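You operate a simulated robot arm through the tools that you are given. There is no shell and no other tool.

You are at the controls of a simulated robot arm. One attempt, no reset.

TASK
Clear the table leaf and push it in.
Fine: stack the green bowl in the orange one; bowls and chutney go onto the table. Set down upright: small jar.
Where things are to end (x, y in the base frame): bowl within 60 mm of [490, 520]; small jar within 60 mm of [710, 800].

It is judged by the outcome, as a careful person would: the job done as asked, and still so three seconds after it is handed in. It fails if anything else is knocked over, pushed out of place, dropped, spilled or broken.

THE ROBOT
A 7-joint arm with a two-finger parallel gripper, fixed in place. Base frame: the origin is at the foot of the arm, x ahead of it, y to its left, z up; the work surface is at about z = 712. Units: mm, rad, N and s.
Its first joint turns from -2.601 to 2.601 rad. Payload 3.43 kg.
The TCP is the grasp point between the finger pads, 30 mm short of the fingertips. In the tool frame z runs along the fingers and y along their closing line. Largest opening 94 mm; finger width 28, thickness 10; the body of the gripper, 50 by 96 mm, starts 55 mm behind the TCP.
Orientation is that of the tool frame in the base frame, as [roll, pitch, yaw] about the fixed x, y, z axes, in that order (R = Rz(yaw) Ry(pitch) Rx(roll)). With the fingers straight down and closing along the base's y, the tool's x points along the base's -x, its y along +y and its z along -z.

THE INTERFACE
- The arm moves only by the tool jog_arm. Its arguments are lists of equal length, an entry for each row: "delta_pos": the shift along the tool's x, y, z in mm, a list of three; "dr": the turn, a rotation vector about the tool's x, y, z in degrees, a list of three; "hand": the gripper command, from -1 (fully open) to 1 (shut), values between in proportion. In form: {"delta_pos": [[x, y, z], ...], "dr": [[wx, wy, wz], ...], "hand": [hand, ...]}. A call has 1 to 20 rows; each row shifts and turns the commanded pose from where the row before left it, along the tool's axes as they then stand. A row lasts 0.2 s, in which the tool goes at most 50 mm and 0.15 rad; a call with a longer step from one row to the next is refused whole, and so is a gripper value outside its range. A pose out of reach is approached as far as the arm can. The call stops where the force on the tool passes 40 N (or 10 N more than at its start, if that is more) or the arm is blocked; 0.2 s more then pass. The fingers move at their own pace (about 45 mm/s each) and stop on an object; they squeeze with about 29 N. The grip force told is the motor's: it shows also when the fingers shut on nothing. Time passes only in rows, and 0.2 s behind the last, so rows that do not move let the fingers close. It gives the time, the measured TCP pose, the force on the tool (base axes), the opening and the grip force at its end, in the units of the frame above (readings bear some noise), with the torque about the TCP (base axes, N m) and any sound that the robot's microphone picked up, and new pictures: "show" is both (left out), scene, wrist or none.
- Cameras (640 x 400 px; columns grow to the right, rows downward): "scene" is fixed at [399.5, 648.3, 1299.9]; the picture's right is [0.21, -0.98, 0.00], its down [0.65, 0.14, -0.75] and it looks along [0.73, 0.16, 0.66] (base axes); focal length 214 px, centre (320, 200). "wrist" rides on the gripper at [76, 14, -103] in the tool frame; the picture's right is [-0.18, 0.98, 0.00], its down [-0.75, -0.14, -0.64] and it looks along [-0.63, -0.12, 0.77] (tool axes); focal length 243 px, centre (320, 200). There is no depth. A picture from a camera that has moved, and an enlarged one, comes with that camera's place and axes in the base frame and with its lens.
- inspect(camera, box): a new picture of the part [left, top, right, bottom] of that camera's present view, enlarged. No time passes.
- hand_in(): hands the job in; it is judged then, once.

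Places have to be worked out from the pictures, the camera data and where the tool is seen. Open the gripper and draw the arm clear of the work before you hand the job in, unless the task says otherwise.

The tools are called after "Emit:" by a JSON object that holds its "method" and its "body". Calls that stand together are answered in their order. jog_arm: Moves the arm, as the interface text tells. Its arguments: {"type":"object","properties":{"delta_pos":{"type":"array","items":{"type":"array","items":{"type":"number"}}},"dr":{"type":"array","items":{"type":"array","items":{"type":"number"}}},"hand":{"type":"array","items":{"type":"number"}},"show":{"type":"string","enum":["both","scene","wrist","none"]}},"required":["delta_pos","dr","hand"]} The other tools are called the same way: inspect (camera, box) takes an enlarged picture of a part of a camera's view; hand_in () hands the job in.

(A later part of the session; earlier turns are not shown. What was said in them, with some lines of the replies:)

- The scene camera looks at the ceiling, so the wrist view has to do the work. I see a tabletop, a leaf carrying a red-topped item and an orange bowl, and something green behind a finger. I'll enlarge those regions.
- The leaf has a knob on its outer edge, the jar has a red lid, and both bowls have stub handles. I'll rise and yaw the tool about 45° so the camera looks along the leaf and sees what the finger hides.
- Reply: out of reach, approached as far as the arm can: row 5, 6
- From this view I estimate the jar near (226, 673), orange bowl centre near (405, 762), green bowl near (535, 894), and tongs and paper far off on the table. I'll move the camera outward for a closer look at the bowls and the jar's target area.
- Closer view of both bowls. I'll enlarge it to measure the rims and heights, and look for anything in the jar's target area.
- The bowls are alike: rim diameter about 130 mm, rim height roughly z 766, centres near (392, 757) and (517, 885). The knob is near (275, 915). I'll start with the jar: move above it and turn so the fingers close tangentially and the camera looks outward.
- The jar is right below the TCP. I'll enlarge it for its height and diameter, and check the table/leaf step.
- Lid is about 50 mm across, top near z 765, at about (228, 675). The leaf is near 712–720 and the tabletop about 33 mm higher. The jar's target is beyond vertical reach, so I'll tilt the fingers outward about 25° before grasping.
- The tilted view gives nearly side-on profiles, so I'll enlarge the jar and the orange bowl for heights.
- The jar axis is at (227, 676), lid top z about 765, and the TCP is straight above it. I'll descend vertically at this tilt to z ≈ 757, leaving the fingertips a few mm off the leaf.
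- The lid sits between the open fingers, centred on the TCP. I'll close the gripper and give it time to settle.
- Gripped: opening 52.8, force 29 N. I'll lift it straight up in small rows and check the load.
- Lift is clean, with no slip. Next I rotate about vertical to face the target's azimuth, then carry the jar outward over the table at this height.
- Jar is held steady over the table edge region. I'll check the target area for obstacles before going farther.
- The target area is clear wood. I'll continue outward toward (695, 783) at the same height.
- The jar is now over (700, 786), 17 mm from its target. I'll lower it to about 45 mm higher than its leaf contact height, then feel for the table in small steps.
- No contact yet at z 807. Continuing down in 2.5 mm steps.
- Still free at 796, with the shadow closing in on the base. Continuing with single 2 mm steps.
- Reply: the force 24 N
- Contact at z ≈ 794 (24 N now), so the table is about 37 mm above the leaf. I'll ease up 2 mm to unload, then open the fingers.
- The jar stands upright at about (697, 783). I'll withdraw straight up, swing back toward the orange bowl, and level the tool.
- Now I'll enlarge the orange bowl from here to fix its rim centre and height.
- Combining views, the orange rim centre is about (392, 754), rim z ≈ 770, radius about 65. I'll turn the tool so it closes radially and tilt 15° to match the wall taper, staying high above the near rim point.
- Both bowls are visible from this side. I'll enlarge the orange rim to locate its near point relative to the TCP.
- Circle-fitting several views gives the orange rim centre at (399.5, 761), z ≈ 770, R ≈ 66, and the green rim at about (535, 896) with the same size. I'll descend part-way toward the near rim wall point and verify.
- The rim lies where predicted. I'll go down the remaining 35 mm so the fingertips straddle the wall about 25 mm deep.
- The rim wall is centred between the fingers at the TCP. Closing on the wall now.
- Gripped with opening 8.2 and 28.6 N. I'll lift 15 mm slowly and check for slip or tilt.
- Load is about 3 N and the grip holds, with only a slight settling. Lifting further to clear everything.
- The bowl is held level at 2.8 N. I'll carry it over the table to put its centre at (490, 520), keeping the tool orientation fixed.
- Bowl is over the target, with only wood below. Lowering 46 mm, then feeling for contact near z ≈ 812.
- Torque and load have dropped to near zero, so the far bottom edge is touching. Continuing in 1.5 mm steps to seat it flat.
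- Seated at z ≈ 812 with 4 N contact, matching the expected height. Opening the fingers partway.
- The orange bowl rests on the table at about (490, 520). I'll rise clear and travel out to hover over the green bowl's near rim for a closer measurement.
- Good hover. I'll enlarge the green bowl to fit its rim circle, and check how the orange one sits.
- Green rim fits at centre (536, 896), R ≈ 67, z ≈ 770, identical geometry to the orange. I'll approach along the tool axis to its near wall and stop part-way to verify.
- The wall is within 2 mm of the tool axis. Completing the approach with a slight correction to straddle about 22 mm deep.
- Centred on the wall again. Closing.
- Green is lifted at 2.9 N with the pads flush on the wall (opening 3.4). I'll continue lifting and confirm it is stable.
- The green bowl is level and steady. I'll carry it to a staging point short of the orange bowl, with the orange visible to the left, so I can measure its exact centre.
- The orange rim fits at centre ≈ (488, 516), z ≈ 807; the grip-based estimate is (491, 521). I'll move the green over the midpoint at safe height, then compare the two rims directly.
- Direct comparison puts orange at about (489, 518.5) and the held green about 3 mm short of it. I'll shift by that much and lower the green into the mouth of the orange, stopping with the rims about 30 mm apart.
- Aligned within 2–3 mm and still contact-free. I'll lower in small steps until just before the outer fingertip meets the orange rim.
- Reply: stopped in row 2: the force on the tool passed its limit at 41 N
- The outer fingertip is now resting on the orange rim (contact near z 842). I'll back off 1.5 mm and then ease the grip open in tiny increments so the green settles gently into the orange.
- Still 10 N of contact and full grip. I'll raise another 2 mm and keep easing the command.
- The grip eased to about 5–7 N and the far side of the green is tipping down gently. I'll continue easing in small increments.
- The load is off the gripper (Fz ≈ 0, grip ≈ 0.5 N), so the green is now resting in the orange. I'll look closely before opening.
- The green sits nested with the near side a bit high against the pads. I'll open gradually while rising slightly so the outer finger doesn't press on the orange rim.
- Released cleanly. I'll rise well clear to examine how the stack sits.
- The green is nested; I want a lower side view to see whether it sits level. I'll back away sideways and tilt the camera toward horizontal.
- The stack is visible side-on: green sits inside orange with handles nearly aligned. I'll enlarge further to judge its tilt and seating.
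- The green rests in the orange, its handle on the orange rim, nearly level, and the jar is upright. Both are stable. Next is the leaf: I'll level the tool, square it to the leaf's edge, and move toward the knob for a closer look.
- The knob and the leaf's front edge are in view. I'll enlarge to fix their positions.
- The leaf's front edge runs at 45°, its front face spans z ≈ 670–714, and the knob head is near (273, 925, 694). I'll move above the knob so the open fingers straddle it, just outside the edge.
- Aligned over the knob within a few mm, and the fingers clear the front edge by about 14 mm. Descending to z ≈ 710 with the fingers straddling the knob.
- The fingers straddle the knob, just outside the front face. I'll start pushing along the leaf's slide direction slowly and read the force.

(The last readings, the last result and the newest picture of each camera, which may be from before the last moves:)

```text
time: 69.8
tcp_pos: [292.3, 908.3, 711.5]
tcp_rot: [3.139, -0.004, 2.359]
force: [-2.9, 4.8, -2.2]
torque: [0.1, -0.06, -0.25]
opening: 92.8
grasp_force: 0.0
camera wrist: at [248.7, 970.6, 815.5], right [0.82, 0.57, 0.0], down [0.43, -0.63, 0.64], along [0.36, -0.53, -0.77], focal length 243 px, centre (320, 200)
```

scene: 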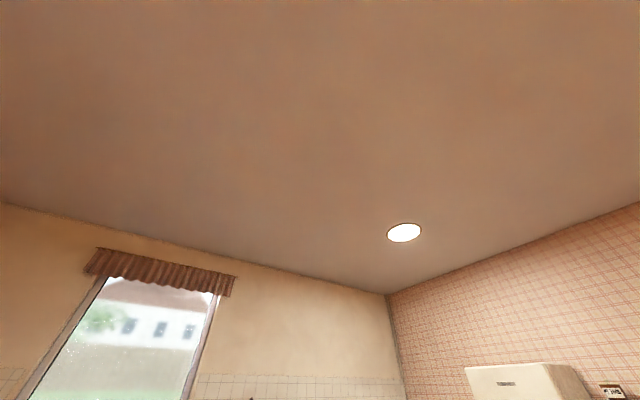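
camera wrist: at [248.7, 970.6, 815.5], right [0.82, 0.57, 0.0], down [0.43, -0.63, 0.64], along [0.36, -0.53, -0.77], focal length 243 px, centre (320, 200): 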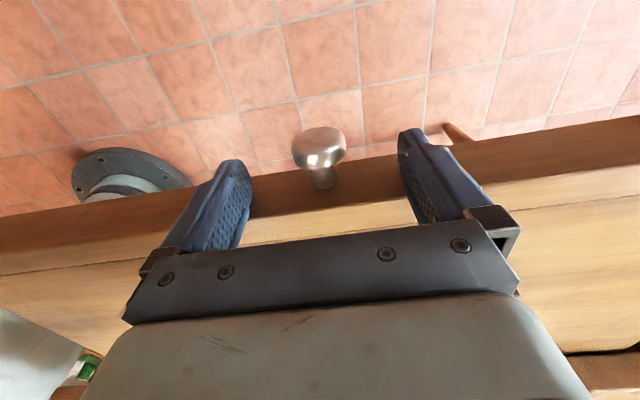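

Contact with about 5.5 N, and the leaf slides easily. Continuing to push in steady steps.

Emit:
{"method": "jog_arm", "body": {"delta_pos": [[-8, 0, 0], [-12, 0, 0], [-12, 0, 0], [-12, 0, 0], [-12, 0, 0], [-12, 0, 0], [-12, 0, 0], [-12, 0, 0], [-8, 0, 0]], "dr": [[0, 0, 0], [0, 0, 0], [0, 0, 0], [0, 0, 0], [0, 0, 0], [0, 0, 0], [0, 0, 0], [0, 0, 0], [0, 0, 0]], "hand": [-1, -1, -1, -1, -1, -1, -1, -1, -1], "show": "wrist"}}

```text
time: 71.8
tcp_pos: [363.6, 838.7, 713.0]
tcp_rot: [3.14, -0.004, 2.358]
force: [-2.0, 2.8, -1.8]
torque: [0.1, -0.06, -0.18]
opening: 93.9
grasp_force: 0.0
camera wrist: at [319.5, 900.4, 815.8], right [0.82, 0.57, 0.0], down [0.43, -0.63, 0.64], along [0.36, -0.53, -0.77], focal length 243 px, centre (320, 200)
```

wrist: 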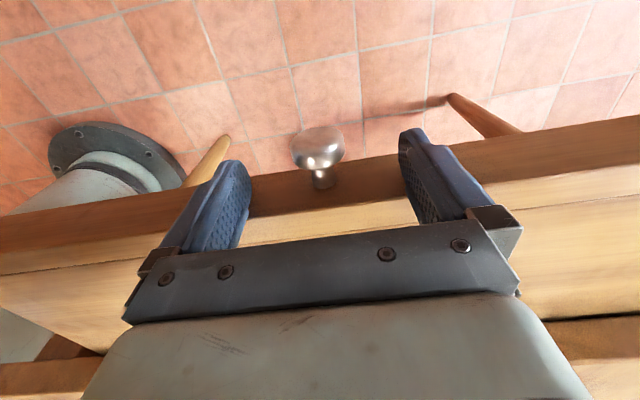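

The leaf is sliding smoothly; the front is now near n' ≈ 322 with roughly 170 mm to go. Pushing on, then slowing near the end.

Emit:
{"method": "jog_arm", "body": {"delta_pos": [[-8, 0, 0], [-12, 0, 0], [-12, 0, 0], [-12, 0, 0], [-12, 0, 0], [-12, 0, 0], [-12, 0, 0], [-12, 0, 0], [-12, 0, 0], [-12, 0, 0], [-12, 0, 0], [-8, 0, 0]], "dr": [[0, 0, 0], [0, 0, 0], [0, 0, 0], [0, 0, 0], [0, 0, 0], [0, 0, 0], [0, 0, 0], [0, 0, 0], [0, 0, 0], [0, 0, 0], [0, 0, 0], [0, 0, 0]], "hand": [-1, -1, -1, -1, -1, -1, -1, -1, -1, -1, -1, -1], "show": "wrist"}}

```text
time: 74.4
tcp_pos: [459.4, 740.5, 709.9]
tcp_rot: [3.14, -0.003, 2.358]
force: [-2.3, 2.9, 1.7]
torque: [-0.1, 0.08, -0.2]
opening: 93.6
grasp_force: 0.0
camera wrist: at [414.2, 802.8, 813.2], right [0.82, 0.57, 0.0], down [0.43, -0.63, 0.64], along [0.36, -0.53, -0.77], focal length 243 px, centre (320, 200)
```

wrist: 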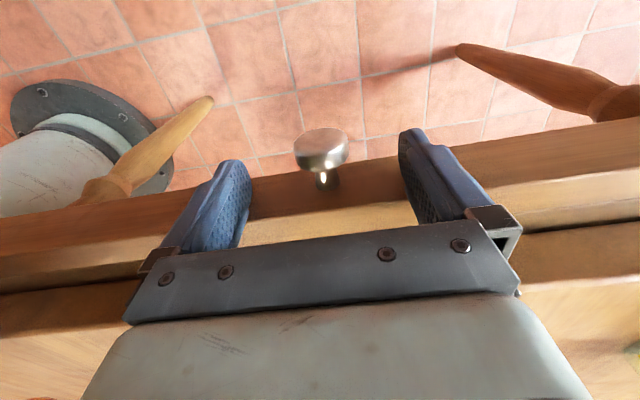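

About 36 mm remain to flush. Slowing to 5 mm steps.

Emit:
{"method": "jog_arm", "body": {"delta_pos": [[-5, 0, 0], [-5, 0, 0], [-5, 0, 0], [-5, 0, 0], [-4, 0, 0]], "dr": [[0, 0, 0], [0, 0, 0], [0, 0, 0], [0, 0, 0], [0, 0, 0]], "hand": [-1, -1, -1, -1, -1], "show": "wrist"}}

Emit:
{"method": "inspect", "body": {"camera": "wrist", "box": [440, 160, 640, 300]}}

```text
time: 75.6
tcp_pos: [475.5, 725.5, 712.2]
tcp_rot: [3.139, -0.003, 2.356]
force: [-2.5, 2.2, -0.4]
torque: [0.06, 0.0, -0.25]
opening: 93.7
grasp_force: 0.0
camera wrist: at [432.0, 786.3, 814.5], right [0.82, 0.57, 0.0], down [0.43, -0.64, 0.64], along [0.36, -0.53, -0.77], focal length 243 px, centre (320, 200)
```

wrist: 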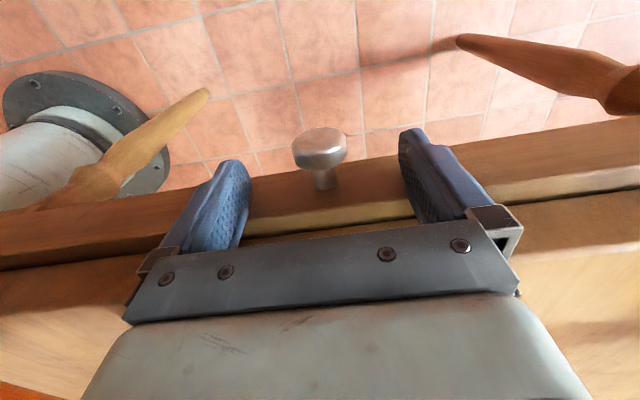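

```text
2.86 times, centred on (540, 230) of wrist
camera zoom: at [432.0, 786.3, 814.5], right [0.82, 0.57, 0.0], down [0.43, -0.64, 0.64], along [0.36, -0.53, -0.77], focal length 693 px, centre (-309, 114)
```

zoom: 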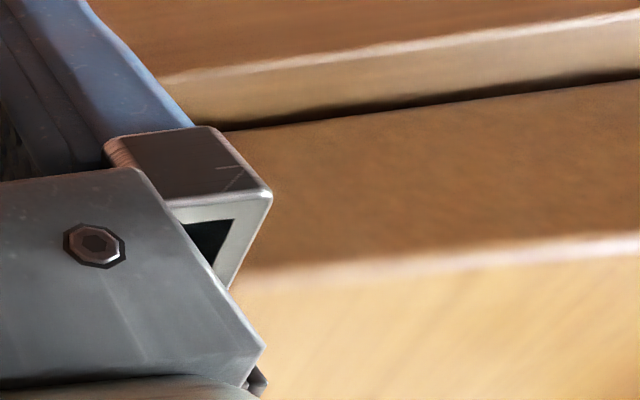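

The leaf still protrudes by about 12–14 mm. Pushing in 3 mm steps until it meets resistance.

Emit:
{"method": "jog_arm", "body": {"delta_pos": [[-3, 0, 0], [-3, 0, 0], [-3, 0, 0], [0, 0, 0]], "dr": [[0, 0, 0], [0, 0, 0], [0, 0, 0], [0, 0, 0]], "hand": [-1, -1, -1, -1], "show": "wrist"}}

Emit:
{"method": "inspect", "body": {"camera": "wrist", "box": [440, 100, 640, 300]}}

```text
time: 76.6
tcp_pos: [480.9, 717.4, 709.9]
tcp_rot: [3.14, -0.003, 2.354]
force: [-2.6, 2.3, 2.0]
torque: [-0.09, 0.05, -0.25]
opening: 93.3
grasp_force: 0.0
camera wrist: at [437.5, 779.8, 813.9], right [0.82, 0.57, 0.0], down [0.43, -0.63, 0.64], along [0.36, -0.53, -0.77], focal length 243 px, centre (320, 200)
```

wrist: 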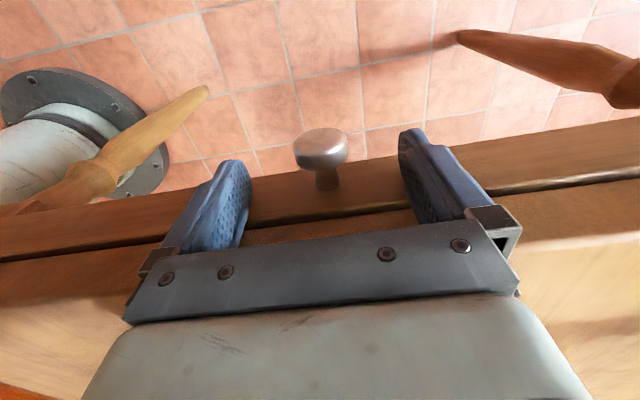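

```text
2.00 times, centred on (540, 200) of wrist
camera zoom: at [437.5, 779.8, 813.9], right [0.82, 0.57, 0.0], down [0.43, -0.63, 0.64], along [0.36, -0.53, -0.77], focal length 485 px, centre (-120, 200)
```

zoom: 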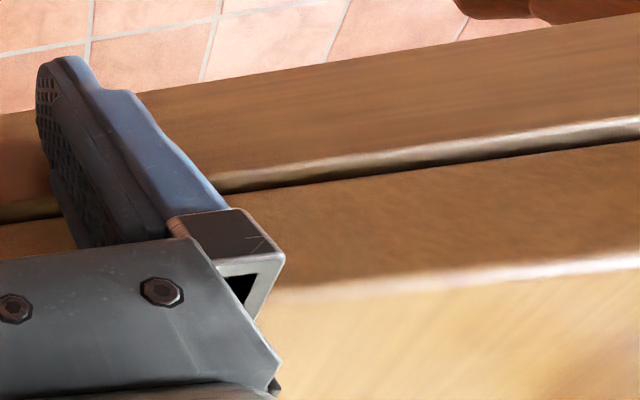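

Only a thin strip of leaf top still shows. Continuing in 2 mm steps.

Emit:
{"method": "jog_arm", "body": {"delta_pos": [[-2, 0, 0], [-2, 0, 0], [-2, 0, 0], [0, 0, 0]], "dr": [[0, 0, 0], [0, 0, 0], [0, 0, 0], [0, 0, 0]], "hand": [-1, -1, -1, -1], "show": "wrist"}}

Emit:
{"method": "inspect", "body": {"camera": "wrist", "box": [440, 100, 640, 300]}}

```text
time: 77.6
tcp_pos: [483.0, 716.9, 709.9]
tcp_rot: [3.139, -0.014, 2.357]
force: [-6.4, 5.8, 0.1]
torque: [-0.23, -0.29, -0.48]
opening: 94.0
grasp_force: 0.0
stopped in row 4: the force on the tool passed its limit at 41 N (the readings are from after the stop); the commanded pose is now the measured one
camera wrist: at [439.8, 778.0, 814.6], right [0.82, 0.57, 0.0], down [0.44, -0.64, 0.63], along [0.36, -0.52, -0.78], focal length 243 px, centre (320, 200)
```

wrist: 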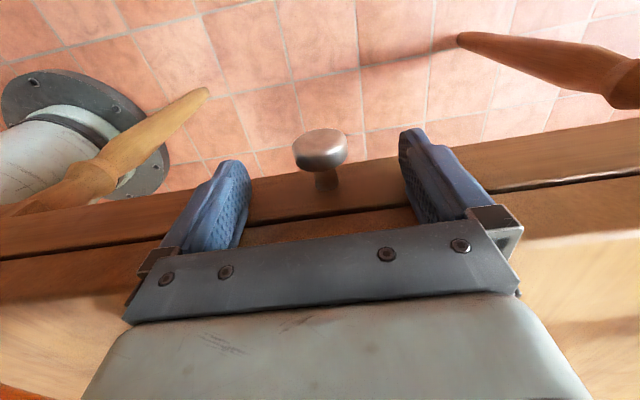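

```text
2.00 times, centred on (540, 200) of wrist
camera zoom: at [439.8, 778.0, 814.6], right [0.82, 0.57, 0.0], down [0.44, -0.64, 0.63], along [0.36, -0.52, -0.78], focal length 485 px, centre (-120, 200)
```

zoom: 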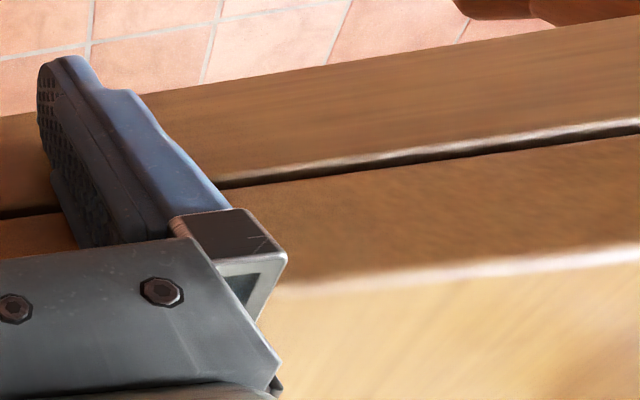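

The torque shows the block came from the finger mounts touching the table's own edge (contact about 40 mm above the TCP), not from the leaf's stop. I'll back off, close the fingers, and finish by pushing on the knob.

Emit:
{"method": "jog_arm", "body": {"delta_pos": [[5, 0, 0], [15, 0, 0], [15, 0, 0], [15, 0, 0], [15, 0, 0], [10, 0, 0], [0, 0, 0], [0, 0, 0], [0, 0, 0], [0, 0, 0], [0, 0, 0], [0, 0, 0]], "dr": [[0, 0, 0], [0, 0, 0], [0, 0, 0], [0, 0, 0], [0, 0, 0], [0, 0, 0], [0, 0, 0], [0, 0, 0], [0, 0, 0], [0, 0, 0], [0, 0, 0], [0, 0, 0]], "hand": [-1, -1, -1, -1, -1, -1, 1, 1, 1, 1, 1, 1], "show": "wrist"}}

Emit:
{"method": "inspect", "body": {"camera": "wrist", "box": [180, 60, 500, 260]}}

```text
time: 80.2
tcp_pos: [430.4, 768.4, 711.3]
tcp_rot: [3.14, -0.013, 2.358]
force: [0.6, 0.8, 0.1]
torque: [0.02, 0.03, 0.01]
opening: 0.0
grasp_force: 25.9
camera wrist: at [387.4, 829.4, 815.2], right [0.82, 0.57, 0.0], down [0.44, -0.64, 0.63], along [0.36, -0.52, -0.77], focal length 243 px, centre (320, 200)
```

wrist: 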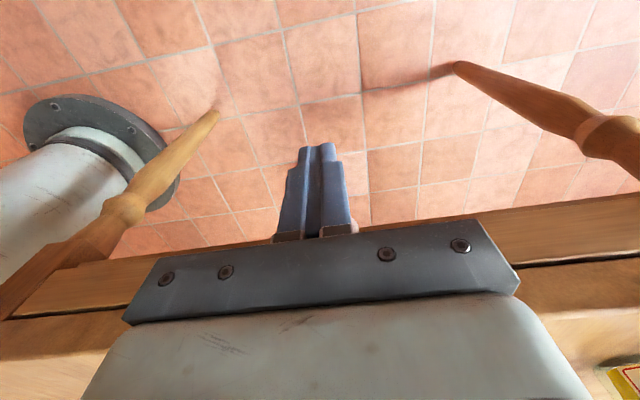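

```text
2.00 times, centred on (340, 160) of wrist
camera zoom: at [387.4, 829.4, 815.2], right [0.82, 0.57, 0.0], down [0.44, -0.64, 0.63], along [0.36, -0.52, -0.77], focal length 485 px, centre (280, 280)
```

zoom: 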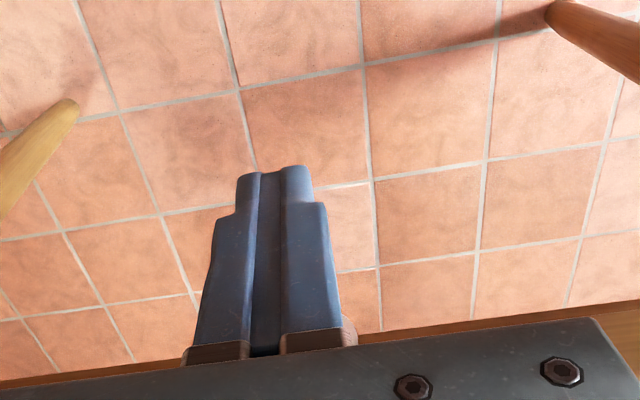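

Fingers are closed and aligned with the knob, which is hidden behind them. I'll advance to near contact, then push gently.

Emit:
{"method": "jog_arm", "body": {"delta_pos": [[-8, 0, 0], [-8, 0, 0], [-8, 0, 0], [-4, 0, 0], [-2, 0, 0], [-2, 0, 0], [-2, 0, 0]], "dr": [[0, 0, 0], [0, 0, 0], [0, 0, 0], [0, 0, 0], [0, 0, 0], [0, 0, 0], [0, 0, 0]], "hand": [1, 1, 1, 1, 1, 1, 1], "show": "wrist"}}

Emit:
{"method": "inspect", "body": {"camera": "wrist", "box": [180, 100, 500, 260]}}

```text
time: 81.8
tcp_pos: [454.5, 743.1, 713.8]
tcp_rot: [3.141, -0.013, 2.359]
force: [0.4, -0.3, 0.1]
torque: [-0.05, 0.01, 0.01]
opening: 0.0
grasp_force: 29.1
camera wrist: at [411.7, 805.1, 816.4], right [0.82, 0.57, 0.0], down [0.44, -0.64, 0.63], along [0.36, -0.52, -0.77], focal length 243 px, centre (320, 200)
```

wrist: 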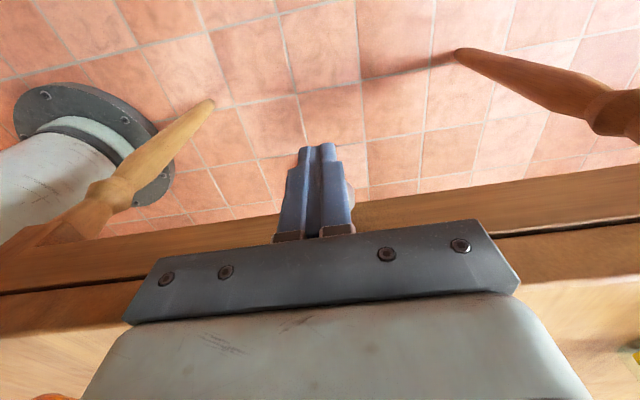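

```text
2.00 times, centred on (340, 180) of wrist
camera zoom: at [411.7, 805.1, 816.4], right [0.82, 0.57, 0.0], down [0.44, -0.64, 0.63], along [0.36, -0.52, -0.77], focal length 485 px, centre (280, 240)
```

zoom: 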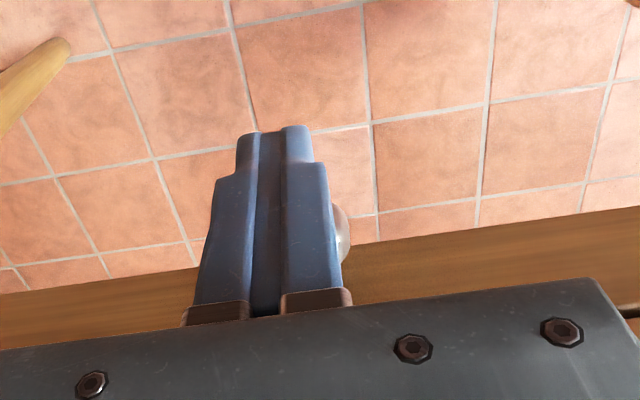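

Not yet in contact; the knob peeks out just right of the fingers. I'll shift 2 mm right and push on in 2 mm steps.

Emit:
{"method": "jog_arm", "body": {"delta_pos": [[0, 2, 0], [-2, 0, 0], [-2, 0, 0], [-2, 0, 0], [0, 0, 0]], "dr": [[0, 0, 0], [0, 0, 0], [0, 0, 0], [0, 0, 0], [0, 0, 0]], "hand": [1, 1, 1, 1, 1], "show": "none"}}

Emit:
{"method": "jog_arm", "body": {"delta_pos": [[-1.5, 0, 0], [-1.5, 0, 0], [0, 0, 0]], "dr": [[0, 0, 0], [0, 0, 0], [0, 0, 0]], "hand": [1, 1, 1], "show": "wrist"}}

```text
time: 83.0
tcp_pos: [459.9, 742.5, 711.4]
tcp_rot: [3.139, -0.014, 2.357]
force: [-0.2, -0.6, 0.2]
torque: [0.0, 0.02, 0.02]
opening: 0.2
grasp_force: 29.0
```

```text
time: 83.8
tcp_pos: [462.5, 738.4, 710.8]
tcp_rot: [3.139, -0.013, 2.358]
force: [0.8, 0.0, 0.8]
torque: [0.0, 0.03, 0.0]
opening: 0.0
grasp_force: 28.8
camera wrist: at [419.0, 800.6, 815.0], right [0.82, 0.57, 0.0], down [0.44, -0.64, 0.63], along [0.36, -0.52, -0.77], focal length 243 px, centre (320, 200)
```

wrist: 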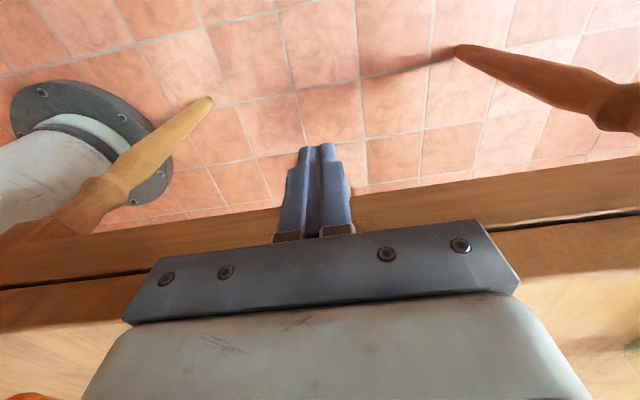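

Still free at n' ≈ 195. Continuing.

Emit:
{"method": "jog_arm", "body": {"delta_pos": [[-2, 0, 0], [-2, 0, 0], [0, 0, 0]], "dr": [[0, 0, 0], [0, 0, 0], [0, 0, 0]], "hand": [1, 1, 1], "show": "none"}}

Emit:
{"method": "jog_arm", "body": {"delta_pos": [[-2, 0, 0], [-2, 0, 0], [0, 0, 0]], "dr": [[0, 0, 0], [0, 0, 0], [0, 0, 0]], "hand": [1, 1, 1], "show": "wrist"}}

```text
time: 84.6
tcp_pos: [463.1, 737.1, 712.4]
tcp_rot: [3.139, -0.014, 2.357]
force: [-7.4, 11.8, -0.1]
torque: [0.31, 0.23, 0.04]
opening: 0.0
grasp_force: 29.1
```

```text
time: 85.3
tcp_pos: [463.8, 737.7, 711.4]
tcp_rot: [3.138, -0.023, 2.36]
force: [-3.9, 2.9, -0.9]
torque: [0.17, 0.08, 0.01]
opening: 0.2
grasp_force: 28.7
stopped in row 3: the force on the tool passed its limit at 41 N (the readings are from after the stop); the commanded pose is now the measured one
camera wrist: at [421.4, 797.6, 816.1], right [0.82, 0.57, 0.0], down [0.44, -0.64, 0.62], along [0.35, -0.51, -0.78], focal length 243 px, centre (320, 200)
```

wrist: 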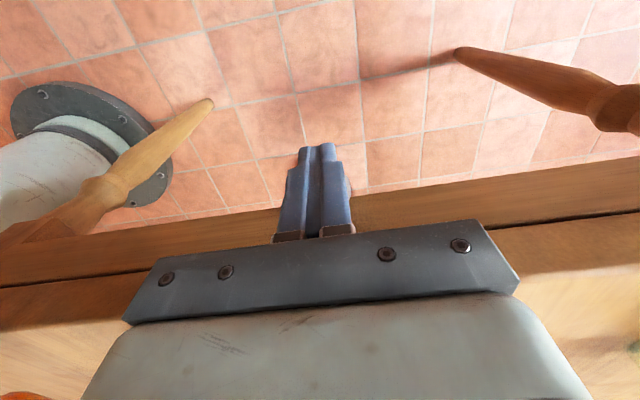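

Now the knob itself is blocked at over 40 N, with contact at knob height, so the leaf is at its end stop. I'll back away, rise, and look over the whole result.

Emit:
{"method": "jog_arm", "body": {"delta_pos": [[4, 0, 0], [15, 0, 0], [15, 0, 0], [15, 0, 0], [15, 0, 0], [15, 0, -25], [0, 0, -40], [0, 0, -40], [0, 0, -40], [0, 0, -40], [0, 0, 0]], "dr": [[0, 0, 0], [0, 0, 0], [0, 0, 0], [0, 0, 0], [0, 0, 0], [0, 1.2, 0], [0, 0, 0], [0, 0, 0], [0, 0, 0], [0, 0, 0], [0, 0, 0]], "hand": [1, 1, 1, 1, 1, 0, -1, -1, -1, -1, -1], "show": "wrist"}}

Emit:
{"method": "inspect", "body": {"camera": "wrist", "box": [200, 0, 500, 240]}}

```text
time: 87.7
tcp_pos: [414.5, 786.2, 899.1]
tcp_rot: [3.14, -0.042, 2.358]
force: [0.0, 0.2, -0.3]
torque: [-0.03, -0.01, 0.02]
opening: 94.1
grasp_force: 0.2
camera wrist: at [373.2, 845.2, 1006.2], right [0.82, 0.57, 0.0], down [0.45, -0.65, 0.61], along [0.34, -0.5, -0.79], focal length 243 px, centre (320, 200)
```

wrist: 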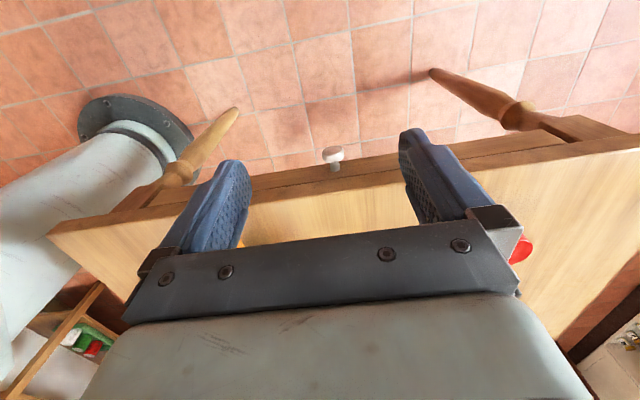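

```text
1.67 times, centred on (350, 120) of wrist
camera zoom: at [373.2, 845.2, 1006.2], right [0.82, 0.57, 0.0], down [0.45, -0.65, 0.61], along [0.34, -0.5, -0.79], focal length 404 px, centre (270, 333)
```

zoom: 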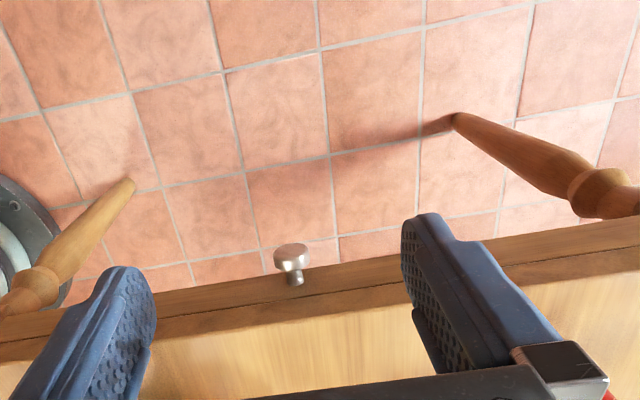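

The leaf is fully in, with its front flush against the table edge. Now I'll return to the side viewpoint to confirm the stack and jar are undisturbed.

Emit:
{"method": "jog_arm", "body": {"delta_pos": [[-4.6, -41.4, -8], [-4.6, -41.4, -8], [-4.6, -41.4, -8], [-4.6, -41.4, -8], [-4.6, -41.4, -8], [0, 0, 0], [0, 0, 0], [0, 0, 0], [0, 0, 0], [0, 0, 0], [0, 0, 0], [0, 0, 0]], "dr": [[0, 0, 0], [0, 0, 0], [0, 0, 0], [0, 0, 0], [0, 0, 0], [0, 0, -5.7], [0, 0, -5.7], [0, 0, -5.7], [0, -6.85, 0], [0, -6.85, 0], [0, -6.85, 0], [0, -6.85, 0]], "hand": [-1, -1, -1, -1, -1, -1, -1, -1, -1, -1, -1, -1], "show": "wrist"}}

Emit:
{"method": "inspect", "body": {"camera": "wrist", "box": [280, 80, 420, 230]}}

Emit:
{"method": "inspect", "body": {"camera": "wrist", "box": [440, 60, 640, 240]}}

```text
time: 90.3
tcp_pos: [284.0, 622.2, 936.2]
tcp_rot: [3.123, 0.44, 2.65]
force: [-0.8, 0.8, -0.2]
torque: [-0.04, 0.01, 0.0]
opening: 93.9
grasp_force: 0.0
camera wrist: at [191.1, 684.4, 997.3], right [0.61, 0.79, 0.09], down [0.29, -0.33, 0.9], along [0.74, -0.52, -0.43], focal length 243 px, centre (320, 200)
```

wrist: 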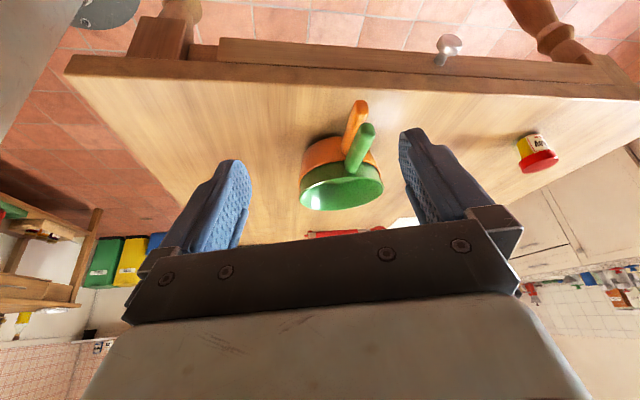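

```text
2.67 times, centred on (350, 155) of wrist
camera zoom: at [191.1, 684.4, 997.3], right [0.61, 0.79, 0.09], down [0.29, -0.33, 0.9], along [0.74, -0.52, -0.43], focal length 647 px, centre (240, 320)
```

zoom: 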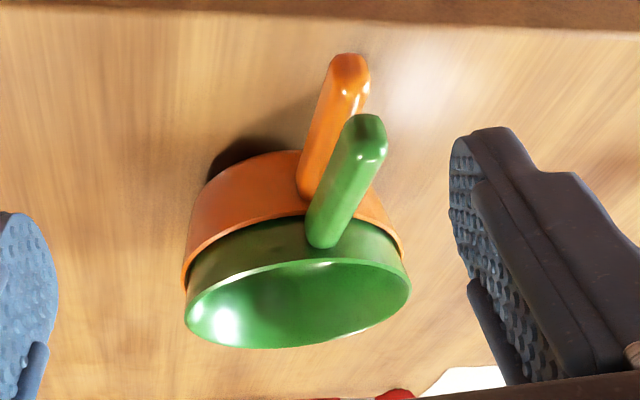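

```text
2.22 times, centred on (540, 150) of wrist
camera zoom: at [191.1, 684.4, 997.3], right [0.61, 0.79, 0.09], down [0.29, -0.33, 0.9], along [0.74, -0.52, -0.43], focal length 539 px, centre (-169, 311)
```

zoom: 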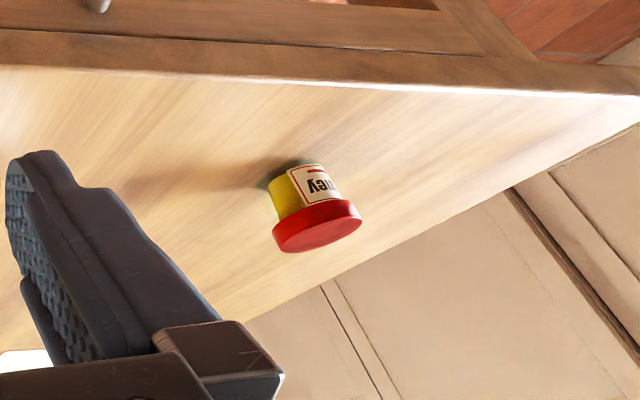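

Everything checks out: the stack is unchanged, the jar is upright, and the leaf is closed. I'll level the tool and draw the arm up and back, clear of the work.

Emit:
{"method": "jog_arm", "body": {"delta_pos": [[0, 0, 0], [0, 0, 0], [0, 0, 0], [0, 0, 0], [26, 1, -27], [26, 1, -27], [26, 1, -27], [26, 1, -27], [26, 1, -27], [0, 0, 0], [0, 0, 0]], "dr": [[0, 6.3, 0], [0, 6.3, 0], [0, 6.3, 0], [0, 6.3, 0], [0, 0, 0], [0, 0, 0], [0, 0, 0], [0, 0, 0], [0, 0, 0], [0, 0, 0], [0, 0, 0]], "hand": [-1, -1, -1, -1, -1, -1, -1, -1, -1, -1, -1], "show": "wrist"}}

```text
time: 92.7
tcp_pos: [168.4, 684.4, 1070.2]
tcp_rot: [3.125, 0.0, 2.655]
force: [-0.2, 0.6, 0.1]
torque: [-0.02, -0.03, 0.04]
opening: 94.0
grasp_force: 0.0
camera wrist: at [108.8, 729.0, 1173.1], right [0.62, 0.78, 0.02], down [0.6, -0.49, 0.64], along [0.51, -0.39, -0.77], focal length 243 px, centre (320, 200)
```

wrist: 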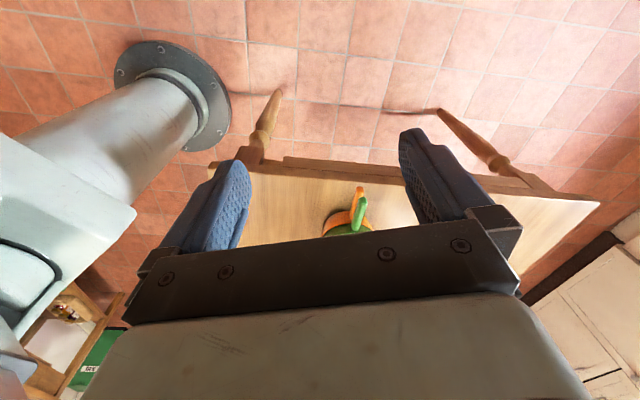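

The arm is clear. One last enlarged look at the table edge to confirm the leaf is in.

Emit:
{"method": "inspect", "body": {"camera": "wrist", "box": [230, 80, 610, 250]}}

Emit:
{"method": "inspect", "body": {"camera": "wrist", "box": [250, 130, 410, 230]}}

```text
1.68 times, centred on (420, 165) of wrist
camera zoom: at [108.8, 729.0, 1173.1], right [0.62, 0.78, 0.02], down [0.6, -0.49, 0.64], along [0.51, -0.39, -0.77], focal length 409 px, centre (152, 259)
```

zoom: 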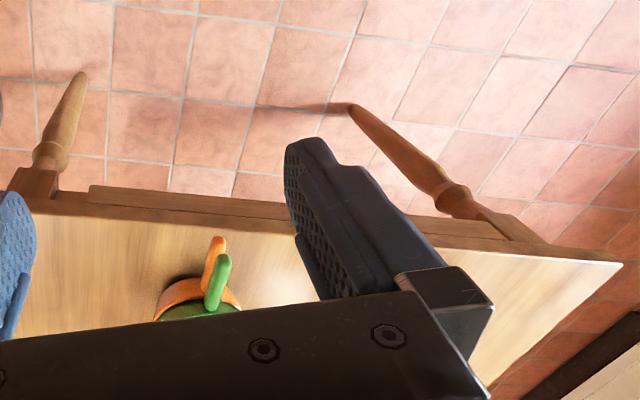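

```text
4.00 times, centred on (330, 180) of wrist
camera zoom: at [108.8, 729.0, 1173.1], right [0.62, 0.78, 0.02], down [0.6, -0.49, 0.64], along [0.51, -0.39, -0.77], focal length 970 px, centre (280, 280)
```

zoom: 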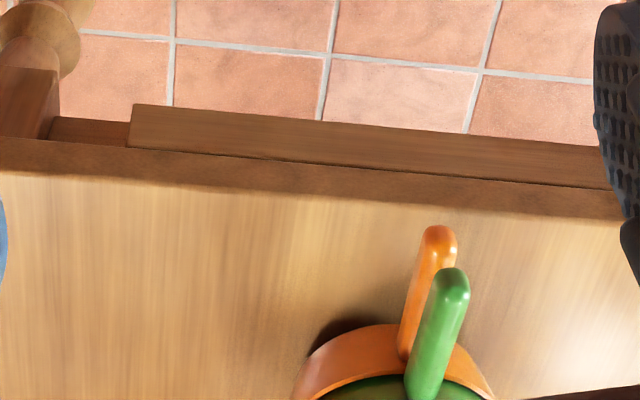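

The leaf is closed under the tabletop, with the green bowl stacked in the orange one at about (489, 518) and the jar upright at about (697, 783). The gripper is open and the arm is clear, so I'm handing in.

Emit:
{"method": "hand_in", "body": {}}

```text
The job is handed in.
```

The leaf is cleared and pushed in, and the job is handed in. I don't have the judge's result. The positions below are my own estimates from the camera and the arm's readings.

- **Bowls:** the green bowl is stacked in the orange one, centred at about (489, 518), roughly 2 mm from the target. The green bowl's rim stands about 20 mm above the orange rim and tilts slightly, apparently because its handle rests on that rim. It held steady after release and through the leaf push.
- **Small jar (chutney):** it stands upright on the table at about (697, 783), roughly 21 mm from its target.
- **Leaf:** I pushed it in until the knob met more than 40 N. Its front looks flush with the table edge.

Nothing else was moved that I could see. While lowering the green bowl, one fingertip pressed on the orange rim at about 41 N before I backed off. I also touched the table's own edge briefly at a similar force during the push. I saw no shift or damage from either.

The gripper is open and the arm is back near its starting position, clear of the table.
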